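You operate a simulated robot arm through the tools that you are given. There is no shell and no other tool.

You are at the controls of a simulated robot arm. One attempt, no reset.

TASK
Set the controls near the narrow steel table back top. At the end: the far left cream button is switched on; the left cream button is switched on; the green-tipped lever is set to open; the right cream button is switched on; whatever was shut is shut again. Leave all else as you found it, and nothing knocked over. The green-tipped lever goes clockwise seen from above, to its stop.

The check looks at the end state, three seconds after you hand in, the way a careful person would. Anything else that was tipped, shoved, dropped, spilled or broken makes it a failure.

THE ROBOT
A 6-joint arm with a two-finger gripper, fixed in place. Base frame: the origin is at the foot of the arm, x ahead of it, y to its left, z up; the work surface is at about z = 0.86. Readings come in m, degrees, newtons and seconds.
Its first joint turns from -166.0 to 166.0 degrees. Payload 2.45 kg.
The TCP is the grasp point between the finger pads, 0.02 m short of the fingertips. In the tool frame z runs along the fingers and y along their closing line. The gripper opens to 0.14 m. The gripper's body begins 0.168 m behind the TCP.
Orientation is that of the tool frame in the base frame, as a unit quaternion [x, y, z, w]. With the fingers straight down and closing along the base's y, the tool's x points along the base's -x, its y along +y and its z along -z.

THE INTERFACE
- The arm moves only by the tool drive_tool. Its argument "series" is one flat list of numbers, 7 for each row, row after row: the finger opening in m, from 0 to 0.14, then the shift along the tool's x, y, z in m, then the turn, a rotation vector about the tool's x, y, z in degrees. In form: [jaw, dx, dy, dz, rx, ry, rz, jaw, dx, dy, dz, rx, ry, rz, ...]. A call has 1 to 20 rows; each row is the pose to reach, as a shift and turn from the pose commanded when the call began, along the tool's axes at that moment. Each row takes 0.2 s and may step no farther than 0.05 m and 8.6 degrees from the row before; otherwise, or with a gripper value out of range, the whole call is refused. Where a pose cannot be reached the arm comes as near as it can. A force on the tool above 40 N (or 10 N above the force at the start of the call, whichever is more), or a blocked arm, ends the call early, and 0.2 s more pass. The fingers move at their own pace (about 0.045 m/s each) and stop on an object; they squeeze with about 44 N. The grip force told is the motor's: it shows also when the fingers shut on nothing. Time passes only in rows, and 0.2 s behind the last, so rows that repeat a pose let the fingers close. The reply holds the time, the measured pose of the TCP, the force on the tool along the base axes, the opening and the grip force, in the units named above and with some noise, with the torque about the TCP (base axes, N m) and any sound that the robot's microphone picked up.
- Cameras (640 x 400 px; columns grow to the right, rows downward): "scene" is fixed at [0.4011, 0.4979, 1.4659]; the picture's right is [-0.89, -0.45, 0.00], its down [-0.33, 0.65, -0.69] and it looks along [0.31, -0.62, -0.72] (base axes); focal length 321 px, centre (320, 200). "wrist" rides on the gripper at [0.078, 0.011, -0.209] in the tool frame; the picture's right is [-0.14, 0.99, 0.00], its down [-0.92, -0.13, -0.37] and it looks along [-0.36, -0.05, 0.93] (tool axes); focal length 280 px, centre (320, 200). There is no depth. A picture from a camera that has moved, and an enlarged one, comes with that camera's place and axes in the base frame and with its lens.
- camera(camera): a new picture of that camera. The clock stands still meanwhile.
- inspect(camera, box): a new picture of the part [left, top, right, bottom] of that camera's present view, enlarged. The clock stands still meanwhile.
- close_job(): hands the job in; it is judged then, once.

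Places have to be worked out from the pictures, the camera data and where the tool is seen. Open the gripper and draw the arm clear of the work before you hand the job in, unless the task says otherwise.

The tools are called after ">>>" as name(argument=value, ...) on one line, values as JSON. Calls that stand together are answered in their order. drive_tool: Moves the arm, as the interface text tells. Its arguments: {"type":"object","properties":{"series":{"type":"array","items":{"type":"number"}}},"required":["series"]} The other tools are called the same way: camera (camera) takes a picture; inspect (camera, box) takes an enlarged picture of a part of a camera's view; close_job () hands the job in.

At the start:

```text
time: 0.0
ee_pos: [0.7636, 0.1837, 1.1093]
ee_rot: [0.0, 1.0, -0.001, 0.0]
force: [-0.6, -0.2, -0.2]
torque: [0.0, 0.02, 0.0]
grip_width: 0.1401
grasp_force: 0.0
```

scene: 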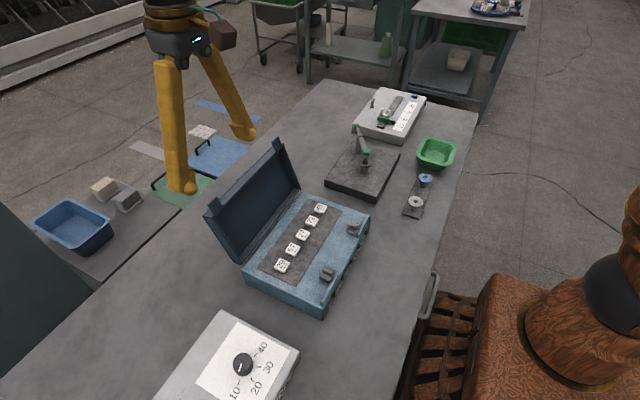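
wrist: 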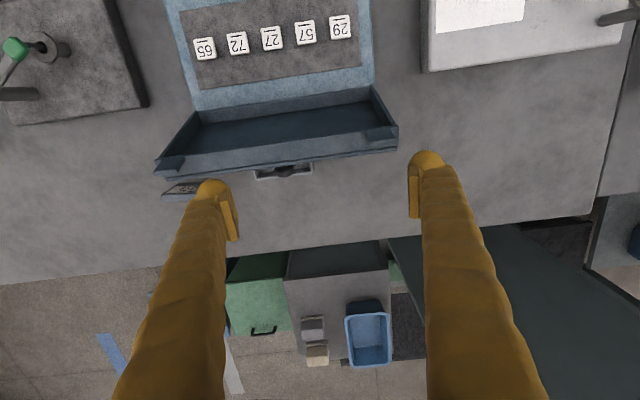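

I'll start by looking closely at the whole scene to identify the controls.

>>> inspect(camera="scene", box=[200, 130, 400, 320])

>>> inspect(camera="scene", box=[310, 70, 480, 220])

>>> inspect(camera="scene", box=[240, 0, 540, 120])

>>> inspect(camera="wrist", box=[0, 0, 640, 220])

```text
2.11 times, centred on (300, 225) of scene
camera zoom: at [0.4011, 0.4979, 1.4659], right [-0.89, -0.45, 0.0], down [-0.33, 0.65, -0.69], along [0.31, -0.62, -0.72], focal length 676 px, centre (362, 147)
```

zoom: 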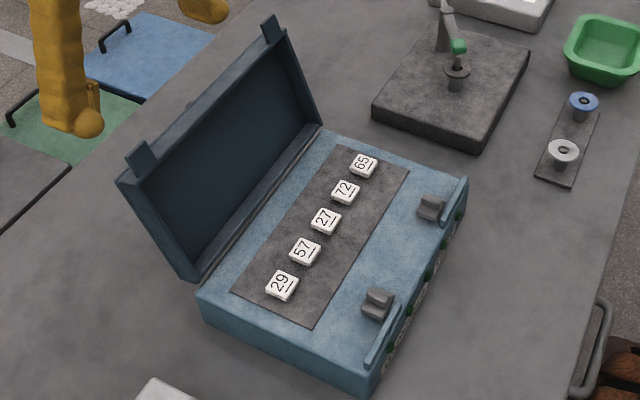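

```text
2.67 times, centred on (395, 145) of scene
camera zoom: at [0.4011, 0.4979, 1.4659], right [-0.89, -0.45, 0.0], down [-0.33, 0.65, -0.69], along [0.31, -0.62, -0.72], focal length 856 px, centre (120, 347)
```

zoom: 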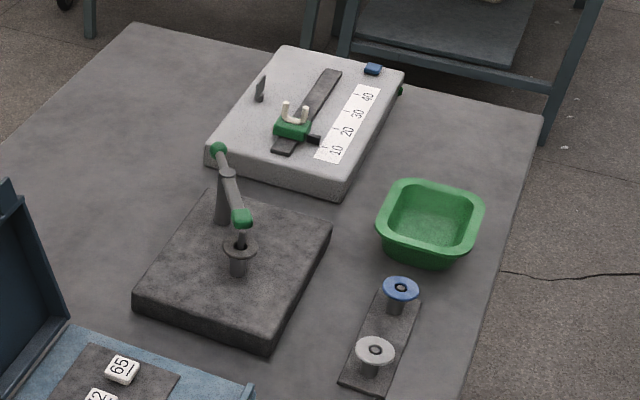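

```text
2.13 times, centred on (390, 60) of scene
camera zoom: at [0.4011, 0.4979, 1.4659], right [-0.89, -0.45, 0.0], down [-0.33, 0.65, -0.69], along [0.31, -0.62, -0.72], focal length 685 px, centre (171, 499)
```

zoom: 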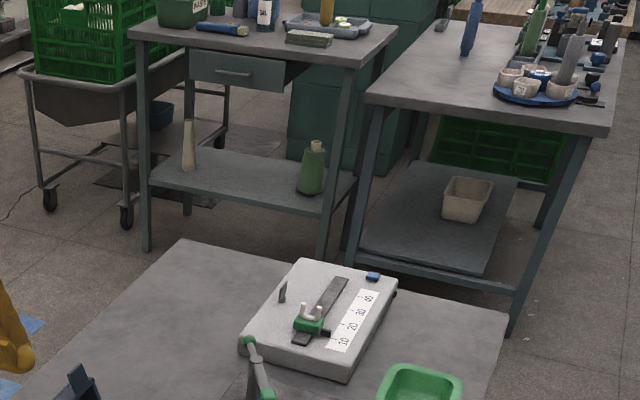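

```text
1.00 times, centred on (320, 110) of wrist (not enlarged: the box is as wide or as high as the picture)
camera zoom: at [0.6856, 0.1952, 1.3173], right [0.14, 0.99, 0.0], down [0.92, -0.13, 0.37], along [0.36, -0.05, -0.93], focal length 280 px, centre (320, 290)
```

zoom: 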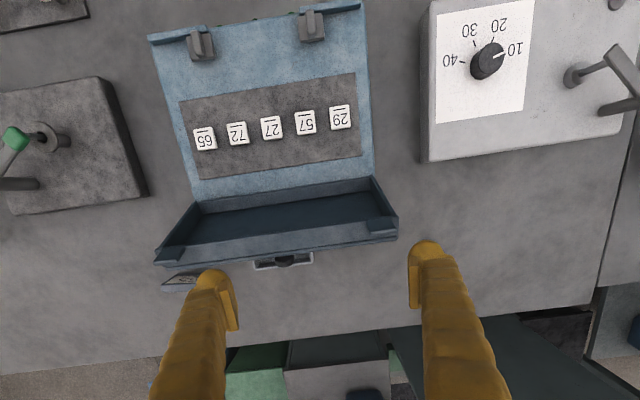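

The buttons sit in the open blue case (x≈0.62, y≈0.06–0.23) and a green-tipped lever is on the black block (x≈0.59, y≈-0.16). The lid edge is close to the fingers, so I raise straight up first and then draw back to survey with the wrist camera.

>>> drive_tool(series=[0.14, 0, 0, -0.05, 0, 0, 0, 0.14, 0, 0, -0.1, 0, 0, 0, 0.14, 0.05, 0, -0.1, 0, 0, 0, 0.14, 0.1, 0, -0.1, 0, 0, 0, 0.14, 0.15, 0, -0.1, 0, 0, 0, 0.14, 0.2, 0, -0.1, 0, 0, 0, 0.14, 0.25, 0, -0.1, 0, 0, 0])

```text
time: 1.6
ee_pos: [0.5099, 0.1813, 1.2122]
ee_rot: [0.0, 1.0, 0.0, -0.001]
force: [-0.7, -0.5, -0.7]
torque: [0.02, 0.06, -0.03]
grip_width: 0.1399
grasp_force: 0.0
```

Now above and behind the case; take a wrist view to see the panel and its surroundings.

>>> camera(camera="wrist")

>>> camera(camera="scene")

```text
taken
camera wrist: at [0.4328, 0.1924, 1.42], right [0.14, 0.99, 0.0], down [0.92, -0.13, 0.37], along [0.36, -0.05, -0.93], focal length 280 px, centre (320, 200)
```

wrist: 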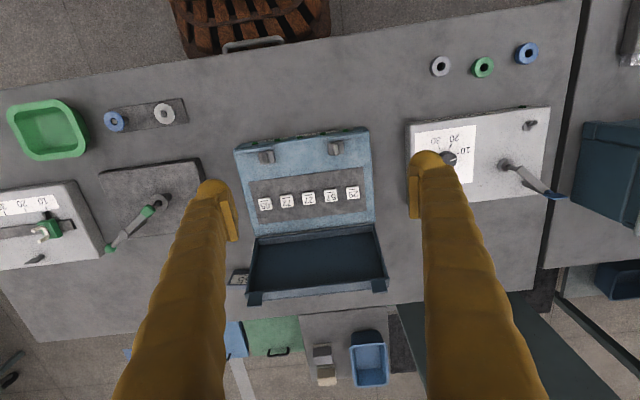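

```text
taken
```

scene: 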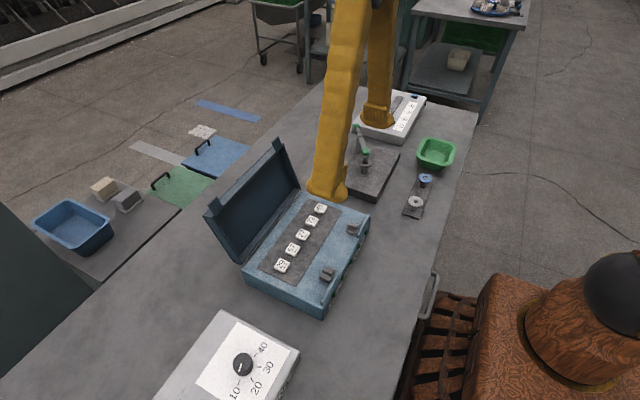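

>>> inspect(camera="wrist", box=[225, 110, 395, 310])

>>> inspect(camera="wrist", box=[0, 80, 230, 280])

>>> inspect(camera="wrist", box=[400, 30, 640, 220])

```text
2.00 times, centred on (310, 210) of wrist
camera zoom: at [0.4328, 0.1924, 1.42], right [0.14, 0.99, 0.0], down [0.92, -0.13, 0.37], along [0.36, -0.05, -0.93], focal length 561 px, centre (340, 180)
```

zoom: 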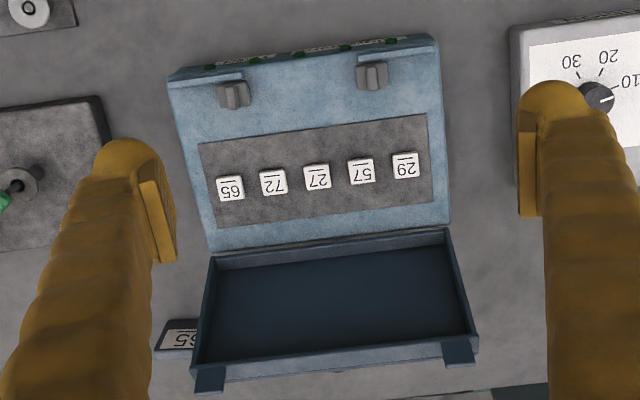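

```text
2.00 times, centred on (115, 180) of wrist
camera zoom: at [0.4328, 0.1924, 1.42], right [0.14, 0.99, 0.0], down [0.92, -0.13, 0.37], along [0.36, -0.05, -0.93], focal length 561 px, centre (730, 240)
```

zoom: 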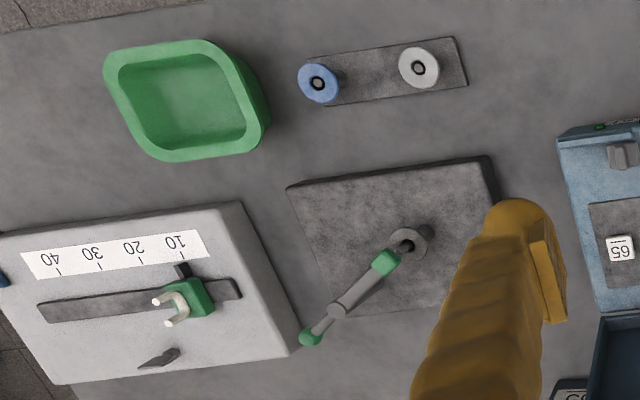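

```text
2.11 times, centred on (520, 125) of wrist
camera zoom: at [0.4328, 0.1924, 1.42], right [0.14, 0.99, 0.0], down [0.92, -0.13, 0.37], along [0.36, -0.05, -0.93], focal length 590 px, centre (-101, 358)
```

zoom: 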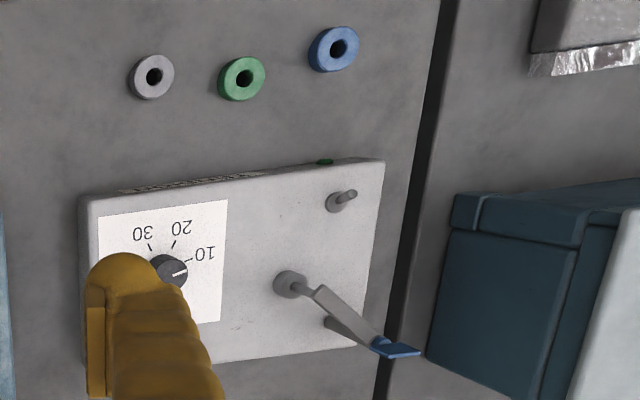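

The front face of the case seems to carry a label and small green marks, which may be the button lamps. I tilt and lower the tool a bit on the base side to look at the case's front face.

>>> drive_tool(series=[0.14, 0.03, -0.005, 0.03, 0, -8, 0, 0.14, 0.06, -0.01, 0.06, 0, -16, 0, 0.14, 0.08, -0.02, 0.1, 0, -24, 0, 0.14, 0.09, -0.03, 0.14, 0, -30, 0])

>>> camera(camera="wrist")

```text
time: 2.6
ee_pos: [0.4197, 0.1553, 1.0678]
ee_rot: [-0.001, 0.966, 0.001, 0.259]
force: [0.5, 0.0, -0.8]
torque: [0.01, -0.02, 0.01]
grip_width: 0.1399
grasp_force: 0.0
```

```text
taken
camera wrist: at [0.2484, 0.1645, 1.2102], right [0.12, 0.99, 0.07], down [0.61, -0.13, 0.78], along [0.78, -0.05, -0.62], focal length 280 px, centre (320, 200)
```

wrist: 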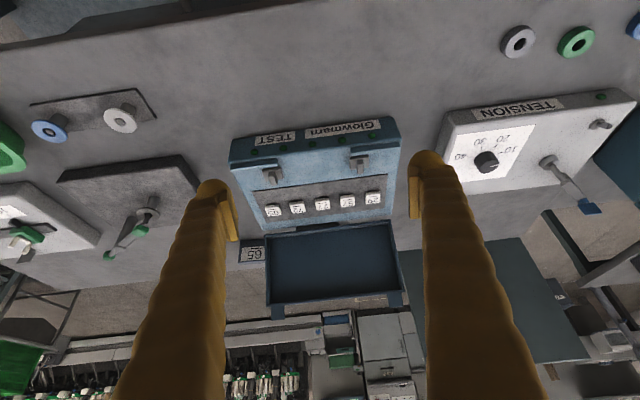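

>>> inspect(camera="wrist", box=[215, 105, 420, 275])

>>> inspect(camera="wrist", box=[0, 80, 220, 280])

>>> inspect(camera="wrist", box=[430, 0, 640, 220])

```text
2.35 times, centred on (318, 190) of wrist
camera zoom: at [0.2484, 0.1645, 1.2102], right [0.12, 0.99, 0.07], down [0.61, -0.13, 0.78], along [0.78, -0.05, -0.62], focal length 660 px, centre (326, 224)
```

zoom: 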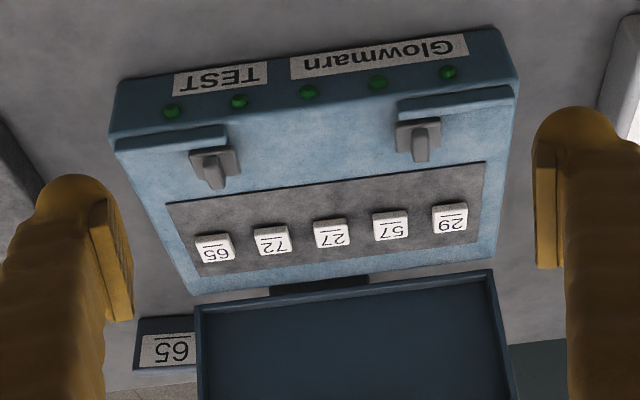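

```text
2.00 times, centred on (110, 180) of wrist
camera zoom: at [0.2484, 0.1645, 1.2102], right [0.12, 0.99, 0.07], down [0.61, -0.13, 0.78], along [0.78, -0.05, -0.62], focal length 561 px, centre (740, 240)
```

zoom: 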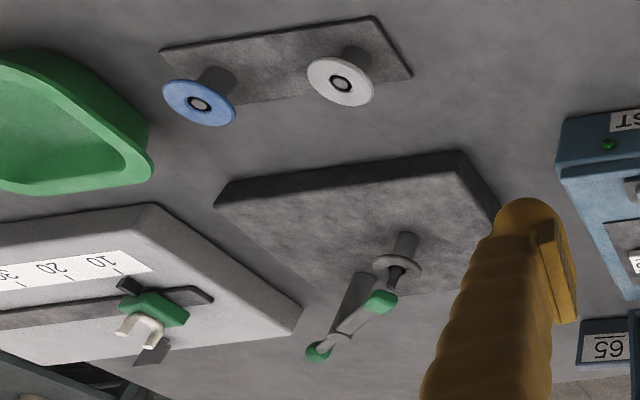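

```text
1.82 times, centred on (535, 110) of wrist
camera zoom: at [0.2484, 0.1645, 1.2102], right [0.12, 0.99, 0.07], down [0.61, -0.13, 0.78], along [0.78, -0.05, -0.62], focal length 510 px, centre (-71, 364)
```

zoom: 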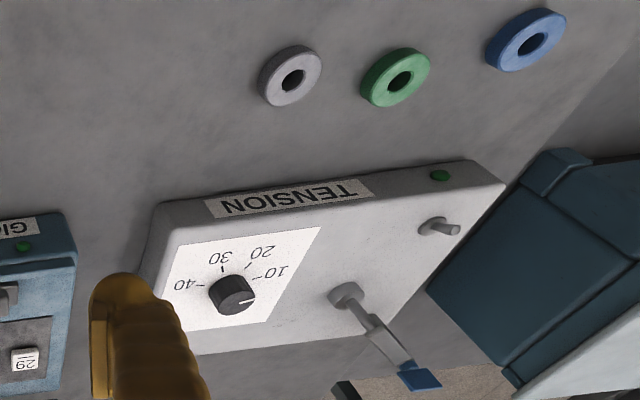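

The case's front shows five unlit green lamps, one above each button (29/57/27/72/65 from left to right as read from the base side). Now I move over to the black block for a closer look at the green-tipped lever.

>>> drive_tool(series=[0.14, -0.01, -0.045, 0, 0, 5, 0, 0.14, -0.02, -0.09, 0, 0, 10, 0, 0.14, -0.03, -0.135, 0, 0, 15, 0, 0.14, -0.04, -0.18, 0, 0, 20, 0, 0.14, -0.05, -0.225, 0, 0, 25, 0, 0.14, -0.058, -0.27, 0, 0, 30, 0, 0.14, -0.058, -0.31, 0, 0, 30, 0])

>>> camera(camera="wrist")

>>> inspect(camera="scene", box=[310, 110, 430, 210])

```text
time: 4.2
ee_pos: [0.472, -0.1545, 1.0963]
ee_rot: [0.0, 1.0, 0.0, -0.001]
force: [0.4, 0.2, -0.4]
torque: [0.02, -0.01, 0.03]
grip_width: 0.1403
grasp_force: 0.0
```

```text
taken
camera wrist: at [0.3948, -0.1433, 1.3065], right [0.14, 0.99, 0.0], down [0.92, -0.13, 0.37], along [0.36, -0.05, -0.93], focal length 280 px, centre (320, 200)
```

wrist: 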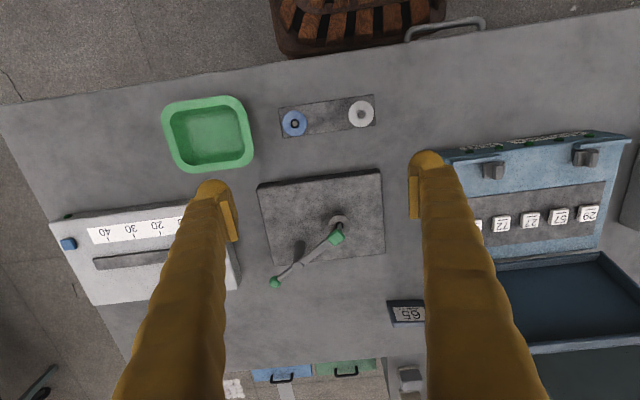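

```text
4.00 times, centred on (370, 160) of scene
camera zoom: at [0.4011, 0.4979, 1.4659], right [-0.89, -0.45, 0.0], down [-0.33, 0.65, -0.69], along [0.31, -0.62, -0.72], focal length 1284 px, centre (120, 360)
```

zoom: 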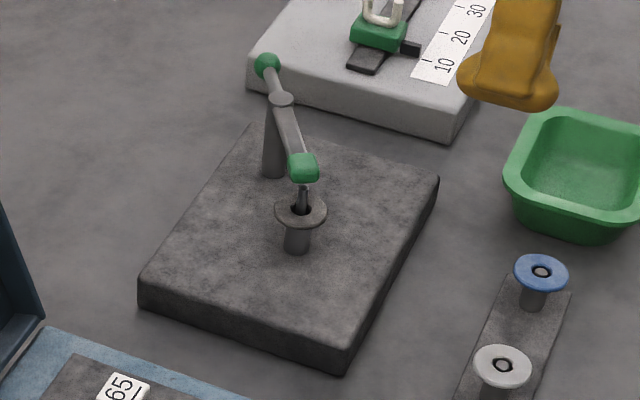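

>>> inspect(camera="wrist", box=[240, 160, 400, 300])

>>> inspect(camera="wrist", box=[380, 280, 470, 340])

>>> inspect(camera="wrist", box=[260, 80, 400, 150])

```text
2.86 times, centred on (320, 230) of wrist
camera zoom: at [0.3948, -0.1433, 1.3065], right [0.14, 0.99, 0.0], down [0.92, -0.13, 0.37], along [0.36, -0.05, -0.93], focal length 801 px, centre (320, 114)
```

zoom: 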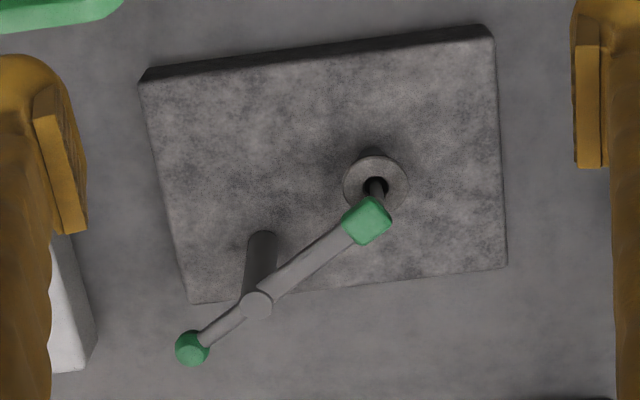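

```text
6.67 times, centred on (425, 310) of wrist
camera zoom: at [0.3948, -0.1433, 1.3065], right [0.14, 0.99, 0.0], down [0.92, -0.13, 0.37], along [0.36, -0.05, -0.93], focal length 1869 px, centre (-380, -533)
```

zoom: 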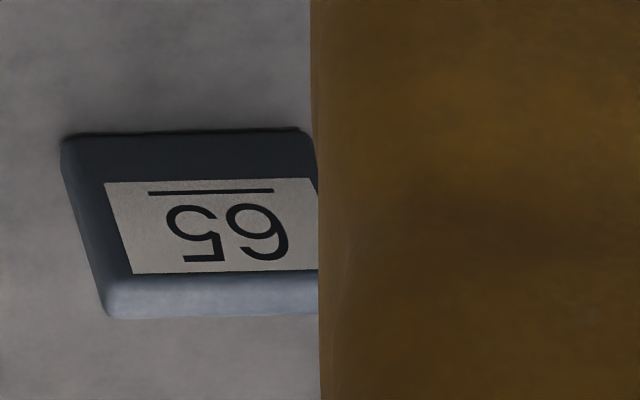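

```text
4.57 times, centred on (330, 115) of wrist
camera zoom: at [0.3948, -0.1433, 1.3065], right [0.14, 0.99, 0.0], down [0.92, -0.13, 0.37], along [0.36, -0.05, -0.93], focal length 1282 px, centre (274, 589)
```

zoom: 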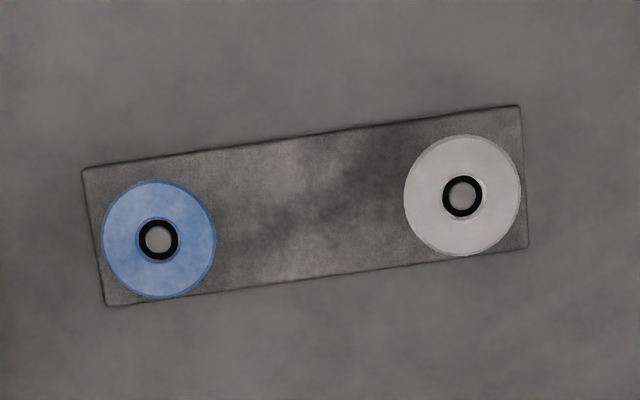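

The lever on the black block is an arm on a vertical post (pivot ≈ (0.633,-0.211), arm at z≈0.955) with its green block over a flanged peg. I tilt for a lower side view to judge heights before touching anything.

>>> drive_tool(series=[0.14, 0.015, 0, 0.015, 0, -8, 0, 0.14, 0.03, 0, 0.03, 0, -16, 0, 0.14, 0.045, 0, 0.045, 0, -24, 0, 0.14, 0.05, 0, 0.06, 0, -32, 0, 0.14, 0.05, 0, 0.07, 0, -40, 0])

>>> camera(camera="wrist")

>>> inspect(camera="wrist", box=[230, 100, 410, 240])

```text
time: 5.1
ee_pos: [0.4408, -0.1599, 0.9778]
ee_rot: [0.008, 0.987, 0.041, 0.153]
force: [0.3, -0.6, 0.2]
torque: [0.0, -0.08, -0.01]
grip_width: 0.14
grasp_force: 0.1
out of reach, approached as far as the arm can: row 4
stopped in row 4: the arm was blocked; the commanded pose is now the measured one
```

```text
taken
camera wrist: at [0.3029, -0.1628, 1.1542], right [0.14, 0.98, 0.12], down [0.77, -0.18, 0.62], along [0.63, 0.01, -0.78], focal length 280 px, centre (320, 200)
```

wrist: 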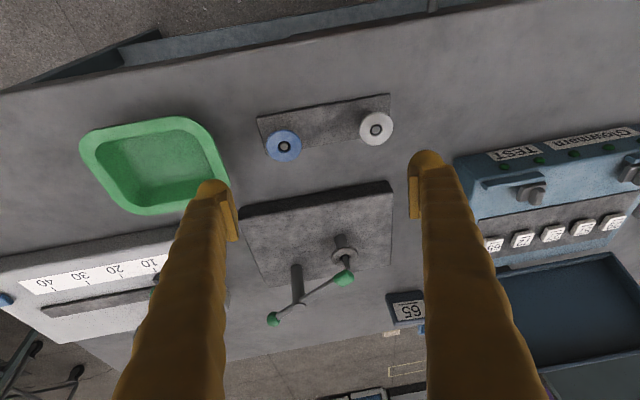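

```text
2.86 times, centred on (320, 170) of wrist
camera zoom: at [0.3029, -0.1628, 1.1542], right [0.14, 0.98, 0.12], down [0.77, -0.18, 0.62], along [0.63, 0.01, -0.78], focal length 801 px, centre (320, 286)
```

zoom: 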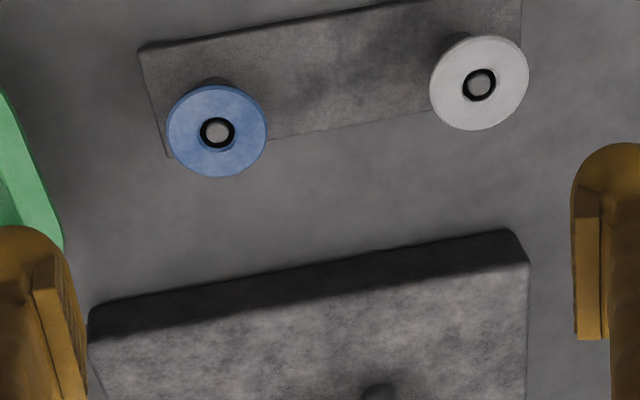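

The arm reached its near limit and stopped without contact. Let me zoom on the lever and on the table's front edge in this view.

>>> inspect(camera="wrist", box=[235, 175, 425, 345])

>>> inspect(camera="wrist", box=[0, 0, 400, 110])

>>> inspect(camera="scene", box=[380, 180, 520, 330])

```text
2.35 times, centred on (330, 260) of wrist
camera zoom: at [0.3029, -0.1628, 1.1542], right [0.14, 0.98, 0.12], down [0.77, -0.18, 0.62], along [0.63, 0.01, -0.78], focal length 660 px, centre (296, 59)
```

zoom: 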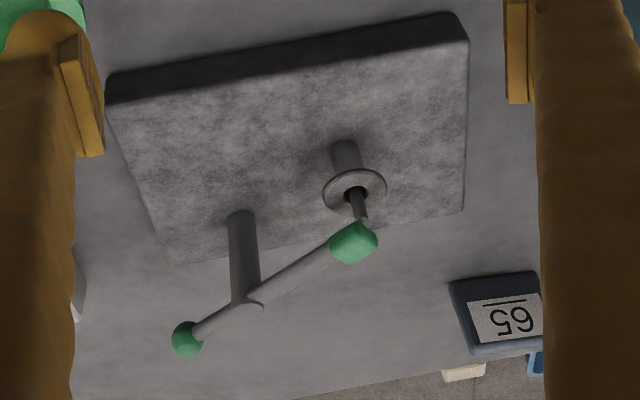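

```text
1.60 times, centred on (200, 55) of wrist
camera zoom: at [0.3029, -0.1628, 1.1542], right [0.14, 0.98, 0.12], down [0.77, -0.18, 0.62], along [0.63, 0.01, -0.78], focal length 449 px, centre (512, 432)
```

zoom: 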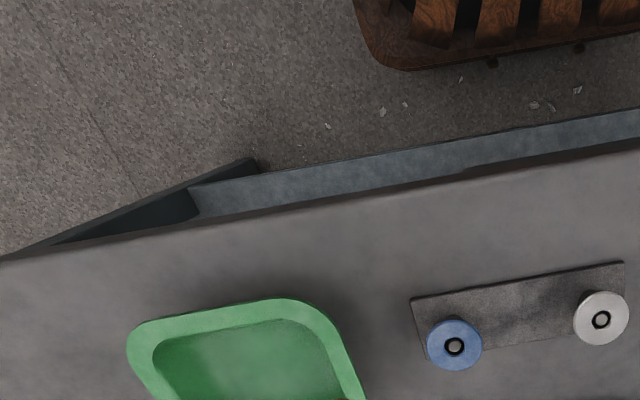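

```text
2.67 times, centred on (450, 255) of scene
camera zoom: at [0.4011, 0.4979, 1.4659], right [-0.89, -0.45, 0.0], down [-0.33, 0.65, -0.69], along [0.31, -0.62, -0.72], focal length 856 px, centre (-27, 53)
```

zoom: 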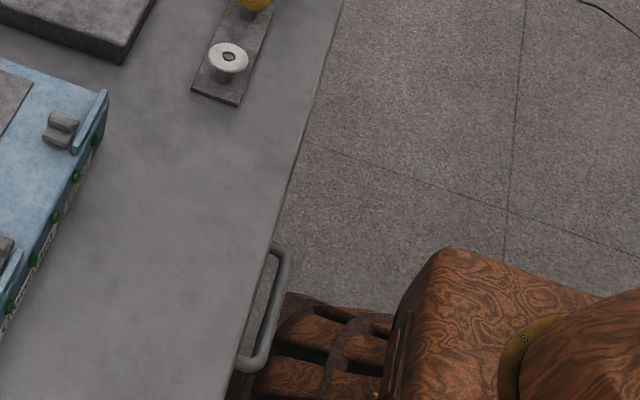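

The arm pivots on the tall post, and the ball handle is at about (0.660,-0.252,0.95). I return to a vertical tool above the area and close the fingers so I can use them as a pusher.

>>> drive_tool(series=[0.14, -0.028, 0.0026, -0.0224, 1.18, 4.4, -0.23, 0.1, -0.056, 0.005, -0.0448, 2.36, 8.81, -0.46, 0.05, -0.084, 0.0077, -0.0672, 3.54, 13.2, -0.69, 0.0, -0.1123, 0.0103, -0.0896, 4.72, 17.62, -0.92, 0.0, -0.1123, 0.0103, -0.0896, 4.72, 17.62, -0.92, 0.0, -0.1123, 0.0103, -0.0896, 4.72, 17.62, -0.92, 0.0, -0.1123, 0.0103, -0.0896, 4.72, 17.62, -0.92, 0.0, -0.1123, 0.0103, -0.0896, 4.72, 17.62, -0.92])

>>> camera(camera="wrist")

```text
time: 6.9
ee_pos: [0.5205, -0.1591, 1.0995]
ee_rot: [0.0, 1.0, -0.001, 0.0]
force: [0.6, 0.3, -0.1]
torque: [-0.01, -0.02, -0.03]
grip_width: 0.0004
grasp_force: 0.0
```

```text
taken
camera wrist: at [0.4424, -0.1483, 1.308], right [0.14, 0.99, 0.0], down [0.92, -0.13, 0.37], along [0.37, -0.05, -0.93], focal length 280 px, centre (320, 200)
```

wrist: 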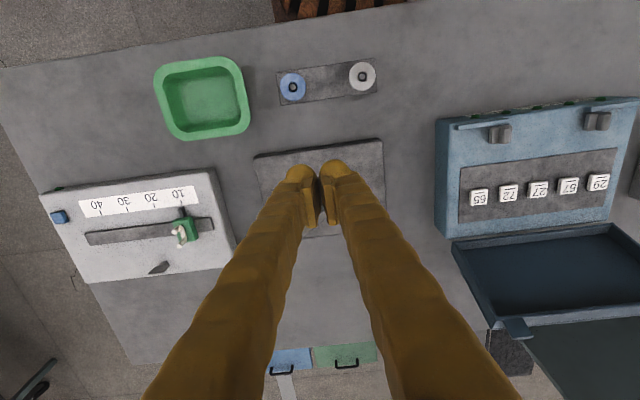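

Fingers closed and vertical. I now move over to hover just beyond the ball handle (on its +x/+y side), still well above it, then check with the scene camera.

>>> drive_tool(series=[0, -0.04, -0.015, 0.0, 0, 0, 0, 0, -0.08, -0.03, 0.0, 0, 0, 0, 0, -0.12, -0.045, 0.02, 0, 0, 0, 0, -0.155, -0.06, 0.045, 0, 0, 0, 0, -0.1745, -0.069, 0.07, 0, 0, 0])

>>> inspect(camera="scene", box=[310, 80, 430, 200])

>>> camera(camera="wrist")

```text
time: 8.1
ee_pos: [0.6958, -0.2274, 1.0269]
ee_rot: [0.0, 1.0, -0.001, 0.001]
force: [-0.1, 0.1, -0.1]
torque: [0.03, 0.02, 0.01]
grip_width: 0.0
grasp_force: 29.8
```

```text
3.33 times, centred on (370, 140) of scene
camera zoom: at [0.4011, 0.4979, 1.4659], right [-0.89, -0.45, 0.0], down [-0.33, 0.65, -0.69], along [0.31, -0.62, -0.72], focal length 1070 px, centre (153, 400)
```

zoom: 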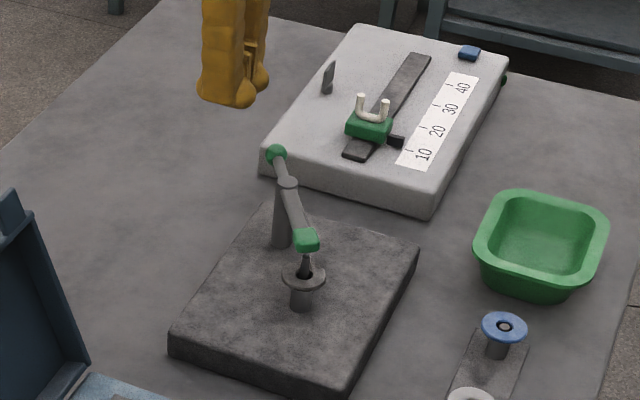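

```text
taken
camera wrist: at [0.6177, -0.2162, 1.236], right [0.14, 0.99, 0.0], down [0.92, -0.13, 0.37], along [0.37, -0.05, -0.93], focal length 280 px, centre (320, 200)
```

wrist: 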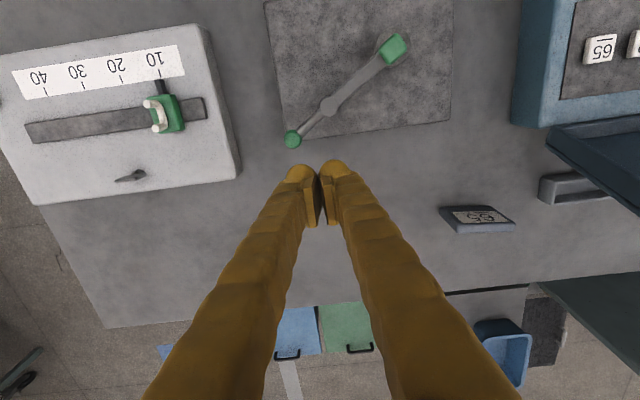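

The top view matches my estimate: ball at (0.662,-0.250), hub at (0.633,-0.209), fingers ~12 mm clear beside the ball. I lower the closed fingers to ball height (TCP z≈0.95).

>>> drive_tool(series=[0, 0, 0, 0.03, 0, 0, 0, 0, 0, 0, 0.055, 0, 0, 0, 0, 0, 0, 0.077, 0, 0, 0])

>>> camera(camera="wrist")

>>> inspect(camera="scene", box=[310, 80, 430, 200])

```text
time: 8.9
ee_pos: [0.6956, -0.2267, 0.951]
ee_rot: [0.001, 1.0, -0.002, 0.001]
force: [-0.5, 0.5, -0.6]
torque: [0.0, 0.03, -0.03]
grip_width: 0.0
grasp_force: 29.2
```

```text
taken
camera wrist: at [0.6176, -0.2157, 1.1598], right [0.14, 0.99, 0.0], down [0.92, -0.13, 0.37], along [0.37, -0.05, -0.93], focal length 280 px, centre (320, 200)
```

wrist: 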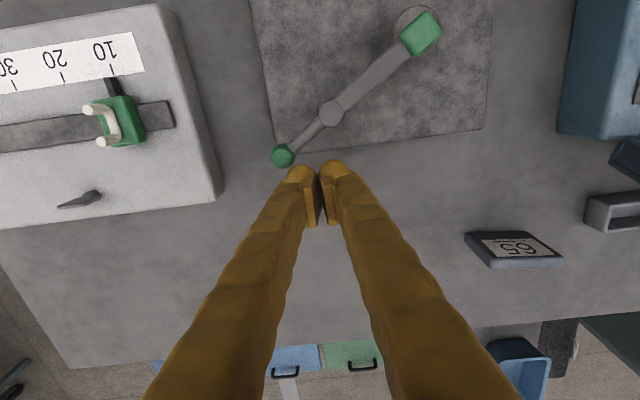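

```text
3.33 times, centred on (370, 140) of scene
camera zoom: at [0.4011, 0.4979, 1.4659], right [-0.89, -0.45, 0.0], down [-0.33, 0.65, -0.69], along [0.31, -0.62, -0.72], focal length 1070 px, centre (153, 400)
```

zoom: 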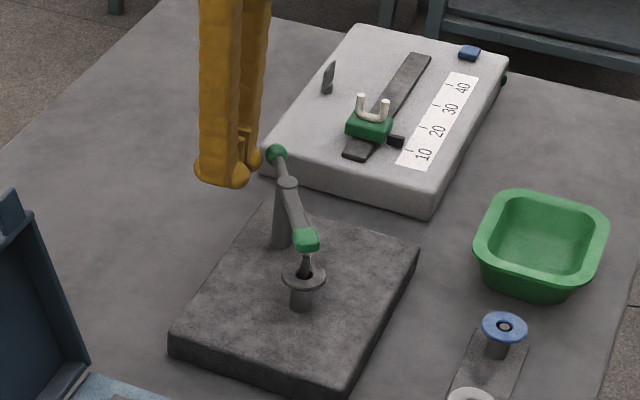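

The fingertips are level with the ball and right behind it. I now sweep along an arc about the post, clockwise seen from above, in small steps.

>>> drive_tool(series=[0, 0.0096, -0.007, 0, 0, 0, 0, 0, 0.0163, -0.0146, 0, 0, 0, 0, 0, 0.0226, -0.0221, 0, 0, 0, 0, 0, 0.0301, -0.0284, 0, 0, 0, 0, 0, 0.0385, -0.0333, 0, 0, 0, 0])

>>> camera(camera="wrist")

>>> inspect(camera="scene", box=[310, 80, 430, 200])

```text
time: 10.1
ee_pos: [0.6556, -0.2591, 0.9518]
ee_rot: [0.0, 1.0, 0.0, 0.0]
force: [0.2, 0.3, 0.0]
torque: [-0.01, 0.01, -0.03]
grip_width: 0.0001
grasp_force: 29.6
```

```text
taken
camera wrist: at [0.5786, -0.2493, 1.1607], right [0.14, 0.99, 0.0], down [0.92, -0.13, 0.37], along [0.37, -0.05, -0.93], focal length 280 px, centre (320, 200)
```

wrist: 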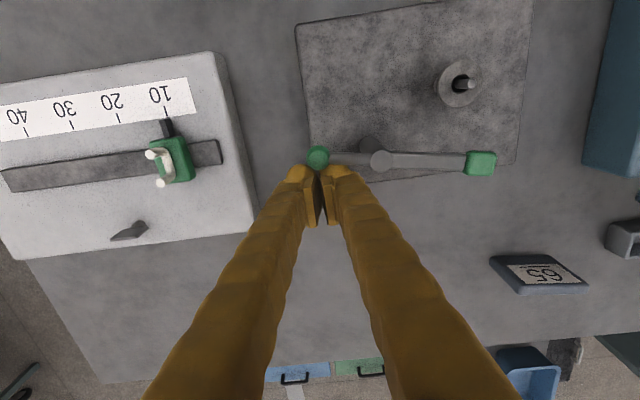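

```text
3.33 times, centred on (370, 140) of scene
camera zoom: at [0.4011, 0.4979, 1.4659], right [-0.89, -0.45, 0.0], down [-0.33, 0.65, -0.69], along [0.31, -0.62, -0.72], focal length 1070 px, centre (153, 400)
```

zoom: 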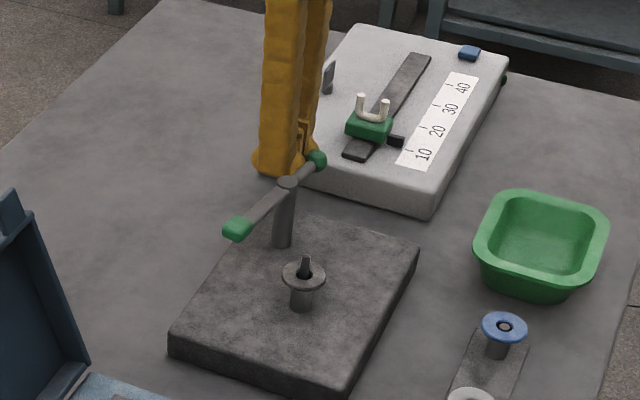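

The lever turns freely about the post (about 44° so far, ball being pushed correctly). I continue the arc in the same direction.

>>> drive_tool(series=[0, 0.0089, -0.0035, 0, 0, 0, 0, 0, 0.0184, -0.005, 0, 0, 0, 0, 0, 0.0279, -0.0048, 0, 0, 0, 0, 0, 0.0374, -0.003, 0, 0, 0, 0])

>>> camera(camera="wrist")

>>> inspect(camera="scene", box=[310, 80, 430, 200])

```text
time: 11.0
ee_pos: [0.6303, -0.2658, 0.954]
ee_rot: [0.001, 1.0, -0.002, 0.005]
force: [11.0, -7.7, -0.3]
torque: [0.08, -0.18, -0.05]
grip_width: 0.0001
grasp_force: 29.1
stopped in row 4: the force on the tool passed its limit at 55 N (the readings are from after the stop); the commanded pose is now the measured one
```

```text
taken
camera wrist: at [0.5499, -0.2548, 1.1611], right [0.14, 0.99, 0.0], down [0.92, -0.13, 0.38], along [0.37, -0.06, -0.93], focal length 280 px, centre (320, 200)
```

wrist: 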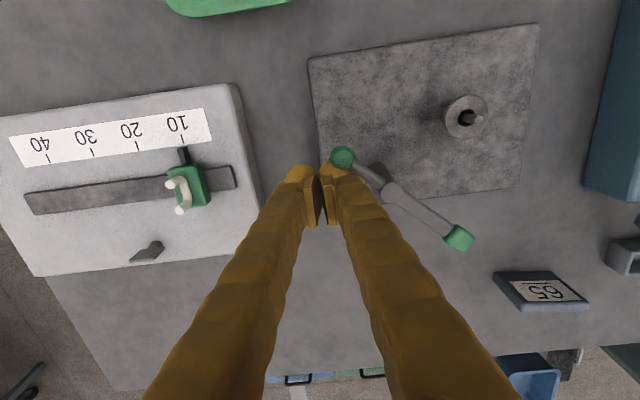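

```text
3.33 times, centred on (370, 140) of scene
camera zoom: at [0.4011, 0.4979, 1.4659], right [-0.89, -0.45, 0.0], down [-0.33, 0.65, -0.69], along [0.31, -0.62, -0.72], focal length 1070 px, centre (153, 400)
```

zoom: 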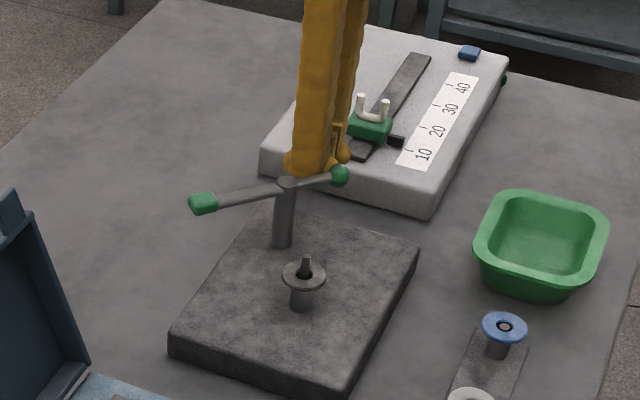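

The push ended at 55 N with the reaction square to the handle, about 76° round, so this looks like its stop. I press gently a few millimetres more to confirm it doesn't go further.

>>> drive_tool(series=[0, 0.001, 0.001, 0, 0, 0, 0, 0, 0.002, 0.002, 0, 0, 0, 0, 0, 0.003, 0.003, 0, 0, 0, 0])

>>> camera(camera="wrist")

```text
time: 11.5
ee_pos: [0.6303, -0.2661, 0.954]
ee_rot: [0.001, 1.0, -0.003, 0.006]
force: [13.5, -8.9, -5.3]
torque: [0.0, -0.34, -0.09]
grip_width: 0.0
grasp_force: 29.3
stopped in row 2: the force on the tool passed its limit at 44 N (the readings are from after the stop); the commanded pose is now the measured one
```

```text
taken
camera wrist: at [0.5493, -0.2543, 1.1612], right [0.14, 0.99, -0.01], down [0.92, -0.13, 0.38], along [0.38, -0.06, -0.92], focal length 280 px, centre (320, 200)
```

wrist: 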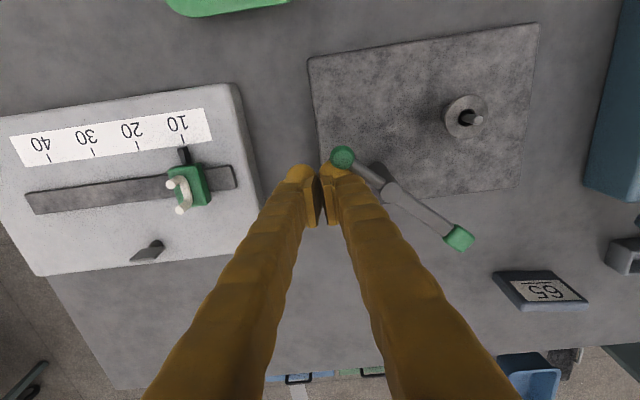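

It doesn't move further: the lever is at its stop. I back the fingers off toward +x, away from the handle, then rise straight up.

>>> drive_tool(series=[0, -0.008, -0.002, 0, 0, 0, 0, 0, -0.018, -0.004, 0, 0, 0, 0, 0, -0.018, -0.004, -0.04, 0, 0, 0, 0, -0.018, -0.004, -0.08, 0, 0, 0, 0, -0.018, -0.004, -0.12, 0, 0, 0, 0, 0.03, -0.004, -0.12, 0, 0, 0, 0, 0.075, -0.004, -0.12, 0, 0, 0])

>>> camera(camera="wrist")

>>> camera(camera="scene")

```text
time: 13.1
ee_pos: [0.5507, -0.2681, 1.0715]
ee_rot: [0.001, 1.0, -0.003, 0.005]
force: [-0.4, 0.3, -0.5]
torque: [0.01, -0.01, 0.02]
grip_width: 0.0
grasp_force: 29.4
```

```text
taken
camera wrist: at [0.4718, -0.2562, 1.2793], right [0.14, 0.99, 0.0], down [0.92, -0.13, 0.38], along [0.37, -0.06, -0.93], focal length 280 px, centre (320, 200)
```

wrist: 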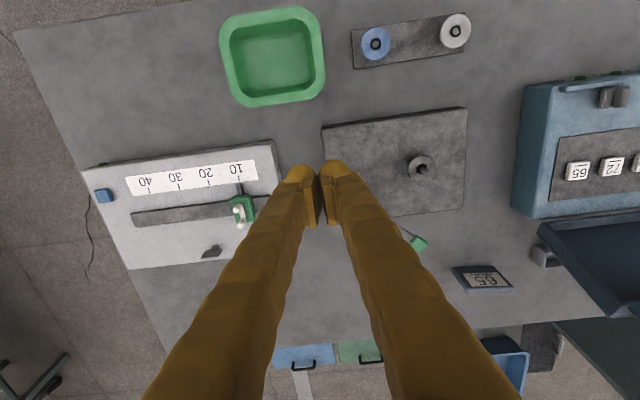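

```text
taken
```

scene: 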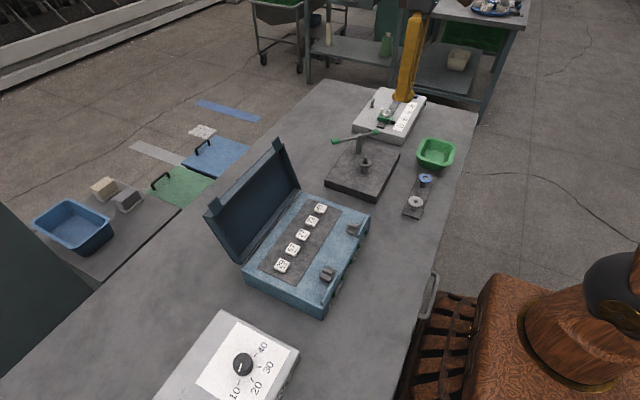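

>>> inspect(camera="scene", box=[310, 80, 430, 200])

>>> inspect(camera="scene", box=[240, 180, 380, 320])

```text
3.33 times, centred on (370, 140) of scene
camera zoom: at [0.4011, 0.4979, 1.4659], right [-0.89, -0.45, 0.0], down [-0.33, 0.65, -0.69], along [0.31, -0.62, -0.72], focal length 1070 px, centre (153, 400)
```

zoom: 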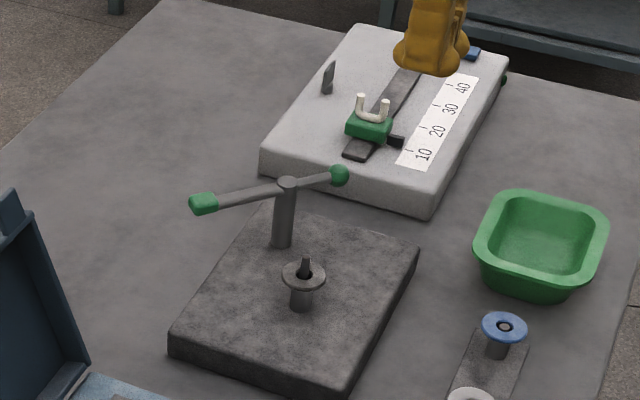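

```text
2.86 times, centred on (310, 250) of scene
camera zoom: at [0.4011, 0.4979, 1.4659], right [-0.89, -0.45, 0.0], down [-0.33, 0.65, -0.69], along [0.31, -0.62, -0.72], focal length 917 px, centre (349, 57)
```

zoom: 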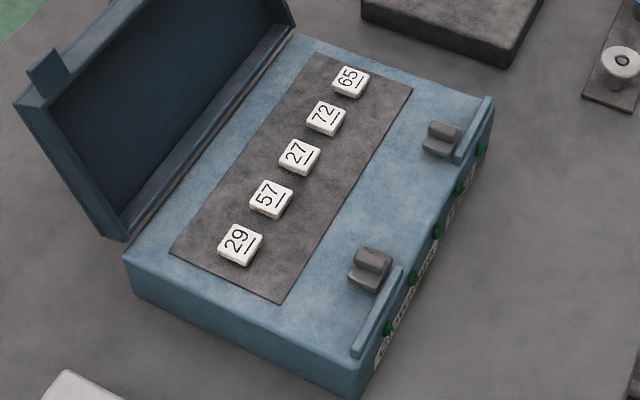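

The lever stays at its stop and the block is unmoved. Next I move the closed fingers across to hover above button 29 (far left) at about (0.6185, 0.2286), staying well in front of the open lid.

>>> drive_tool(series=[0, -0.006, 0.045, -0.01, 0, 0, 0, 0, -0.012, 0.09, -0.02, 0, 0, 0, 0, -0.018, 0.135, -0.02, 0, 0, 0, 0, -0.024, 0.18, -0.02, 0, 0, 0, 0, -0.03, 0.225, -0.02, 0, 0, 0, 0, -0.036, 0.27, -0.02, 0, 0, 0, 0, -0.042, 0.315, -0.02, 0, 0, 0, 0, -0.048, 0.36, -0.02, 0, 0, 0, 0, -0.054, 0.405, -0.02, 0, 0, 0, 0, -0.06, 0.45, -0.01, -0.17, 0.28, 0, 0, -0.068, 0.4967, 0.0, -0.34, 0.57, -0.11])

>>> camera(camera="wrist")

>>> inspect(camera="scene", box=[200, 130, 400, 320])

```text
time: 15.5
ee_pos: [0.6216, 0.2273, 1.0685]
ee_rot: [0.0, 1.0, 0.0, 0.001]
force: [-0.4, -0.6, -0.5]
torque: [0.01, 0.04, 0.02]
grip_width: 0.0001
grasp_force: 29.7
```

```text
taken
camera wrist: at [0.5431, 0.2383, 1.2784], right [0.14, 0.99, 0.0], down [0.92, -0.13, 0.37], along [0.37, -0.05, -0.93], focal length 280 px, centre (320, 200)
```

wrist: 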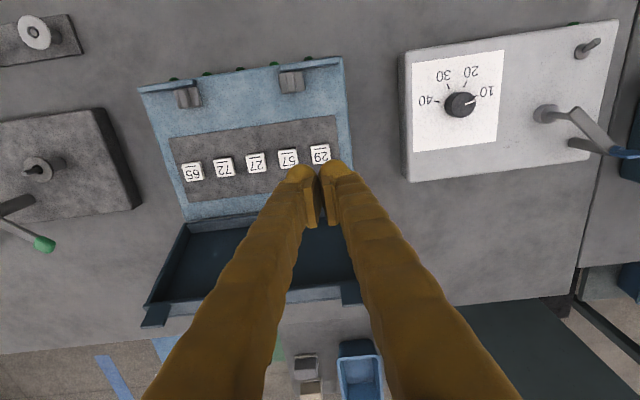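

```text
2.11 times, centred on (300, 225) of scene
camera zoom: at [0.4011, 0.4979, 1.4659], right [-0.89, -0.45, 0.0], down [-0.33, 0.65, -0.69], along [0.31, -0.62, -0.72], focal length 676 px, centre (362, 147)
```

zoom: 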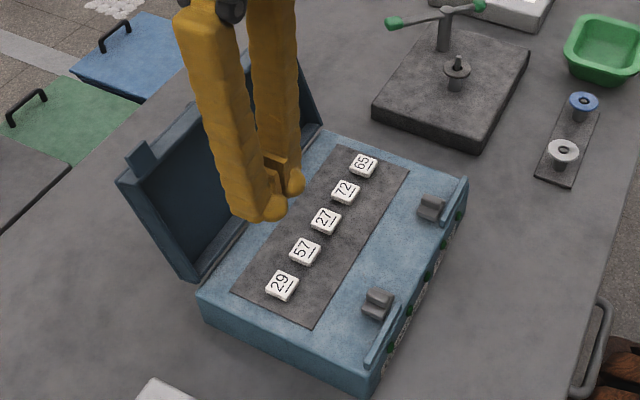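

From this view button 29 is at (0.621, 0.228), right under the TCP. I descend to about 1 cm above it.

>>> drive_tool(series=[0, 0, 0, 0.04, 0, 0, 0, 0, 0, 0, 0.08, 0, 0, 0, 0, 0, 0, 0.105, 0, 0, 0, 0, 0, 0, 0.111, 0, 0, 0])

>>> inspect(camera="scene", box=[240, 180, 380, 320])

>>> camera(camera="wrist")

```text
time: 16.5
ee_pos: [0.6219, 0.2263, 0.957]
ee_rot: [0.0, 1.0, 0.0, 0.0]
force: [-0.2, 0.3, 0.1]
torque: [0.02, -0.02, 0.0]
grip_width: 0.0001
grasp_force: 29.1
```

```text
2.86 times, centred on (310, 250) of scene
camera zoom: at [0.4011, 0.4979, 1.4659], right [-0.89, -0.45, 0.0], down [-0.33, 0.65, -0.69], along [0.31, -0.62, -0.72], focal length 917 px, centre (349, 57)
```

zoom: 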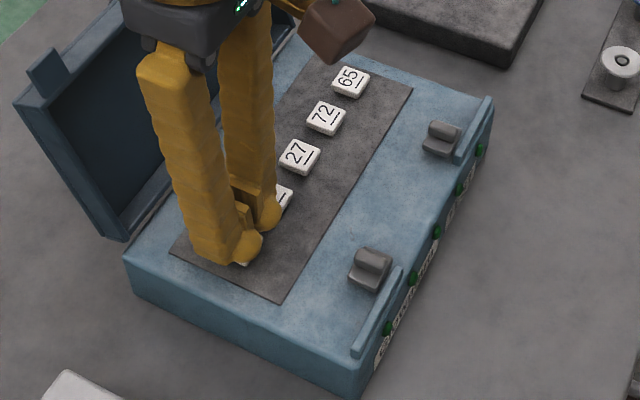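

```text
taken
camera wrist: at [0.544, 0.2373, 1.1661], right [0.14, 0.99, 0.0], down [0.92, -0.13, 0.37], along [0.37, -0.05, -0.93], focal length 280 px, centre (320, 200)
```

wrist: 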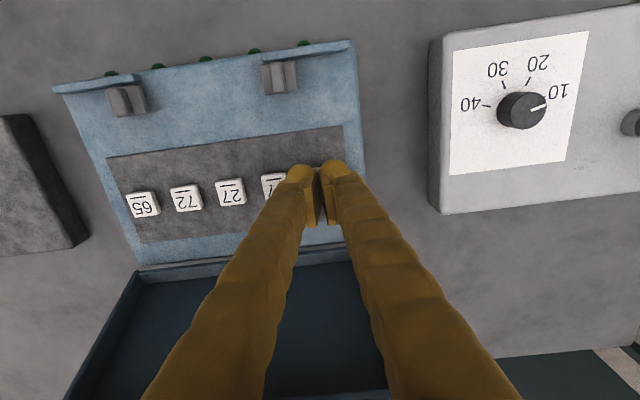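

Before pressing, I want to check how wide the closed fingertips are compared with the neighbouring button spacing.

>>> inspect(camera="wrist", box=[250, 140, 390, 230])

>>> inspect(camera="scene", box=[280, 230, 350, 280])

>>> inspect(camera="scene", box=[260, 225, 360, 285])

```text
4.44 times, centred on (320, 185) of wrist
camera zoom: at [0.544, 0.2373, 1.1661], right [0.14, 0.99, 0.0], down [0.92, -0.13, 0.37], along [0.37, -0.05, -0.93], focal length 1246 px, centre (320, 267)
```

zoom: 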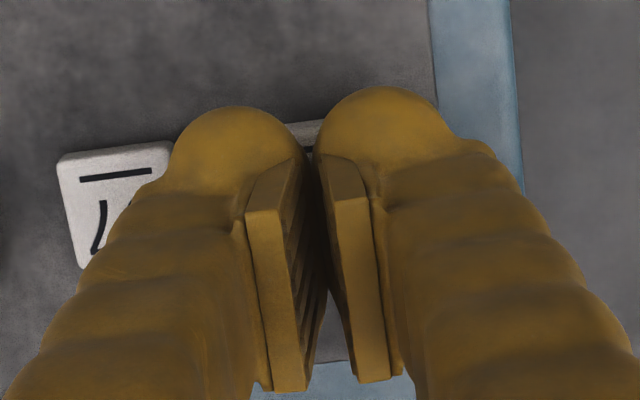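

```text
8.00 times, centred on (315, 255) of scene
camera zoom: at [0.4011, 0.4979, 1.4659], right [-0.89, -0.45, 0.0], down [-0.33, 0.65, -0.69], along [0.31, -0.62, -0.72], focal length 2569 px, centre (360, -240)
```

zoom: 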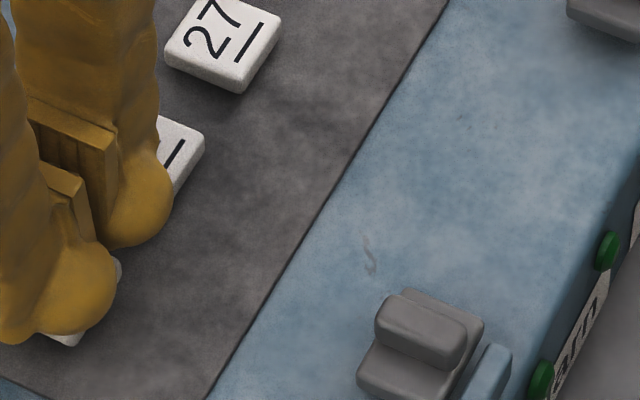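

```text
6.40 times, centred on (310, 255) of scene
camera zoom: at [0.4011, 0.4979, 1.4659], right [-0.89, -0.45, 0.0], down [-0.33, 0.65, -0.69], along [0.31, -0.62, -0.72], focal length 2055 px, centre (384, -152)
```

zoom: 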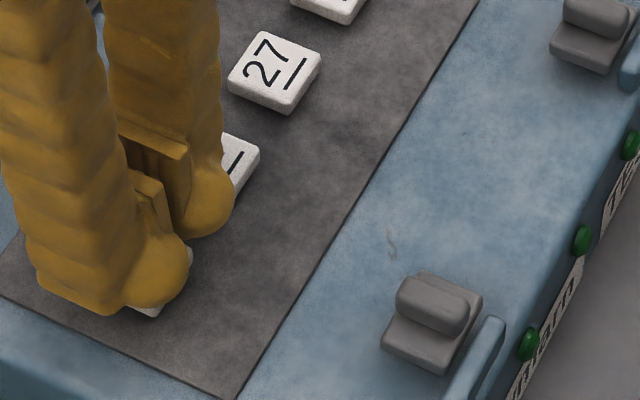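

The closed fingers have two bulbous tips, so their combined width nearly spans to the neighbour button. It is safer to press with a single fingertip: I'll rise, open to 0.05, and shift so that the right (-y) finger sits over button 29 with the other finger outside the case edge.

>>> drive_tool(series=[0, 0, 0, -0.03, 0, 0, 0, 0.05, 0.001, 0.018, -0.03, 0, 0, 0, 0.05, 0.001, 0.036, -0.03, 0, 0, 0, 0.05, 0.001, 0.036, -0.03, 0, 0, 0, 0.05, 0.001, 0.036, -0.03, 0, 0, 0])

>>> camera(camera="wrist")

>>> inspect(camera="scene", box=[240, 190, 380, 310])

```text
time: 17.7
ee_pos: [0.6188, 0.2633, 0.9899]
ee_rot: [0.0, 1.0, 0.0, 0.001]
force: [0.1, -1.0, 0.0]
torque: [-0.02, -0.04, -0.01]
grip_width: 0.0501
grasp_force: 0.1
```

```text
taken
camera wrist: at [0.542, 0.2734, 1.1982], right [0.14, 0.99, 0.0], down [0.92, -0.13, 0.37], along [0.37, -0.05, -0.93], focal length 280 px, centre (320, 200)
```

wrist: 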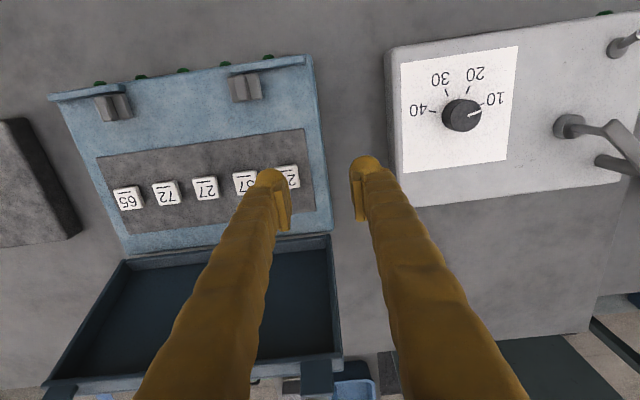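

```text
3.33 times, centred on (310, 250) of scene
camera zoom: at [0.4011, 0.4979, 1.4659], right [-0.89, -0.45, 0.0], down [-0.33, 0.65, -0.69], along [0.31, -0.62, -0.72], focal length 1070 px, centre (353, 33)
```

zoom: 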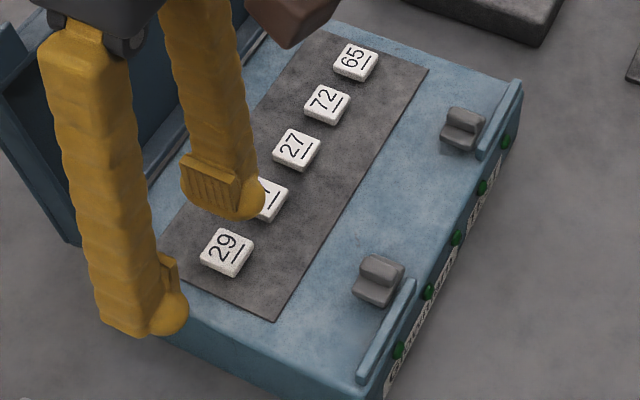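

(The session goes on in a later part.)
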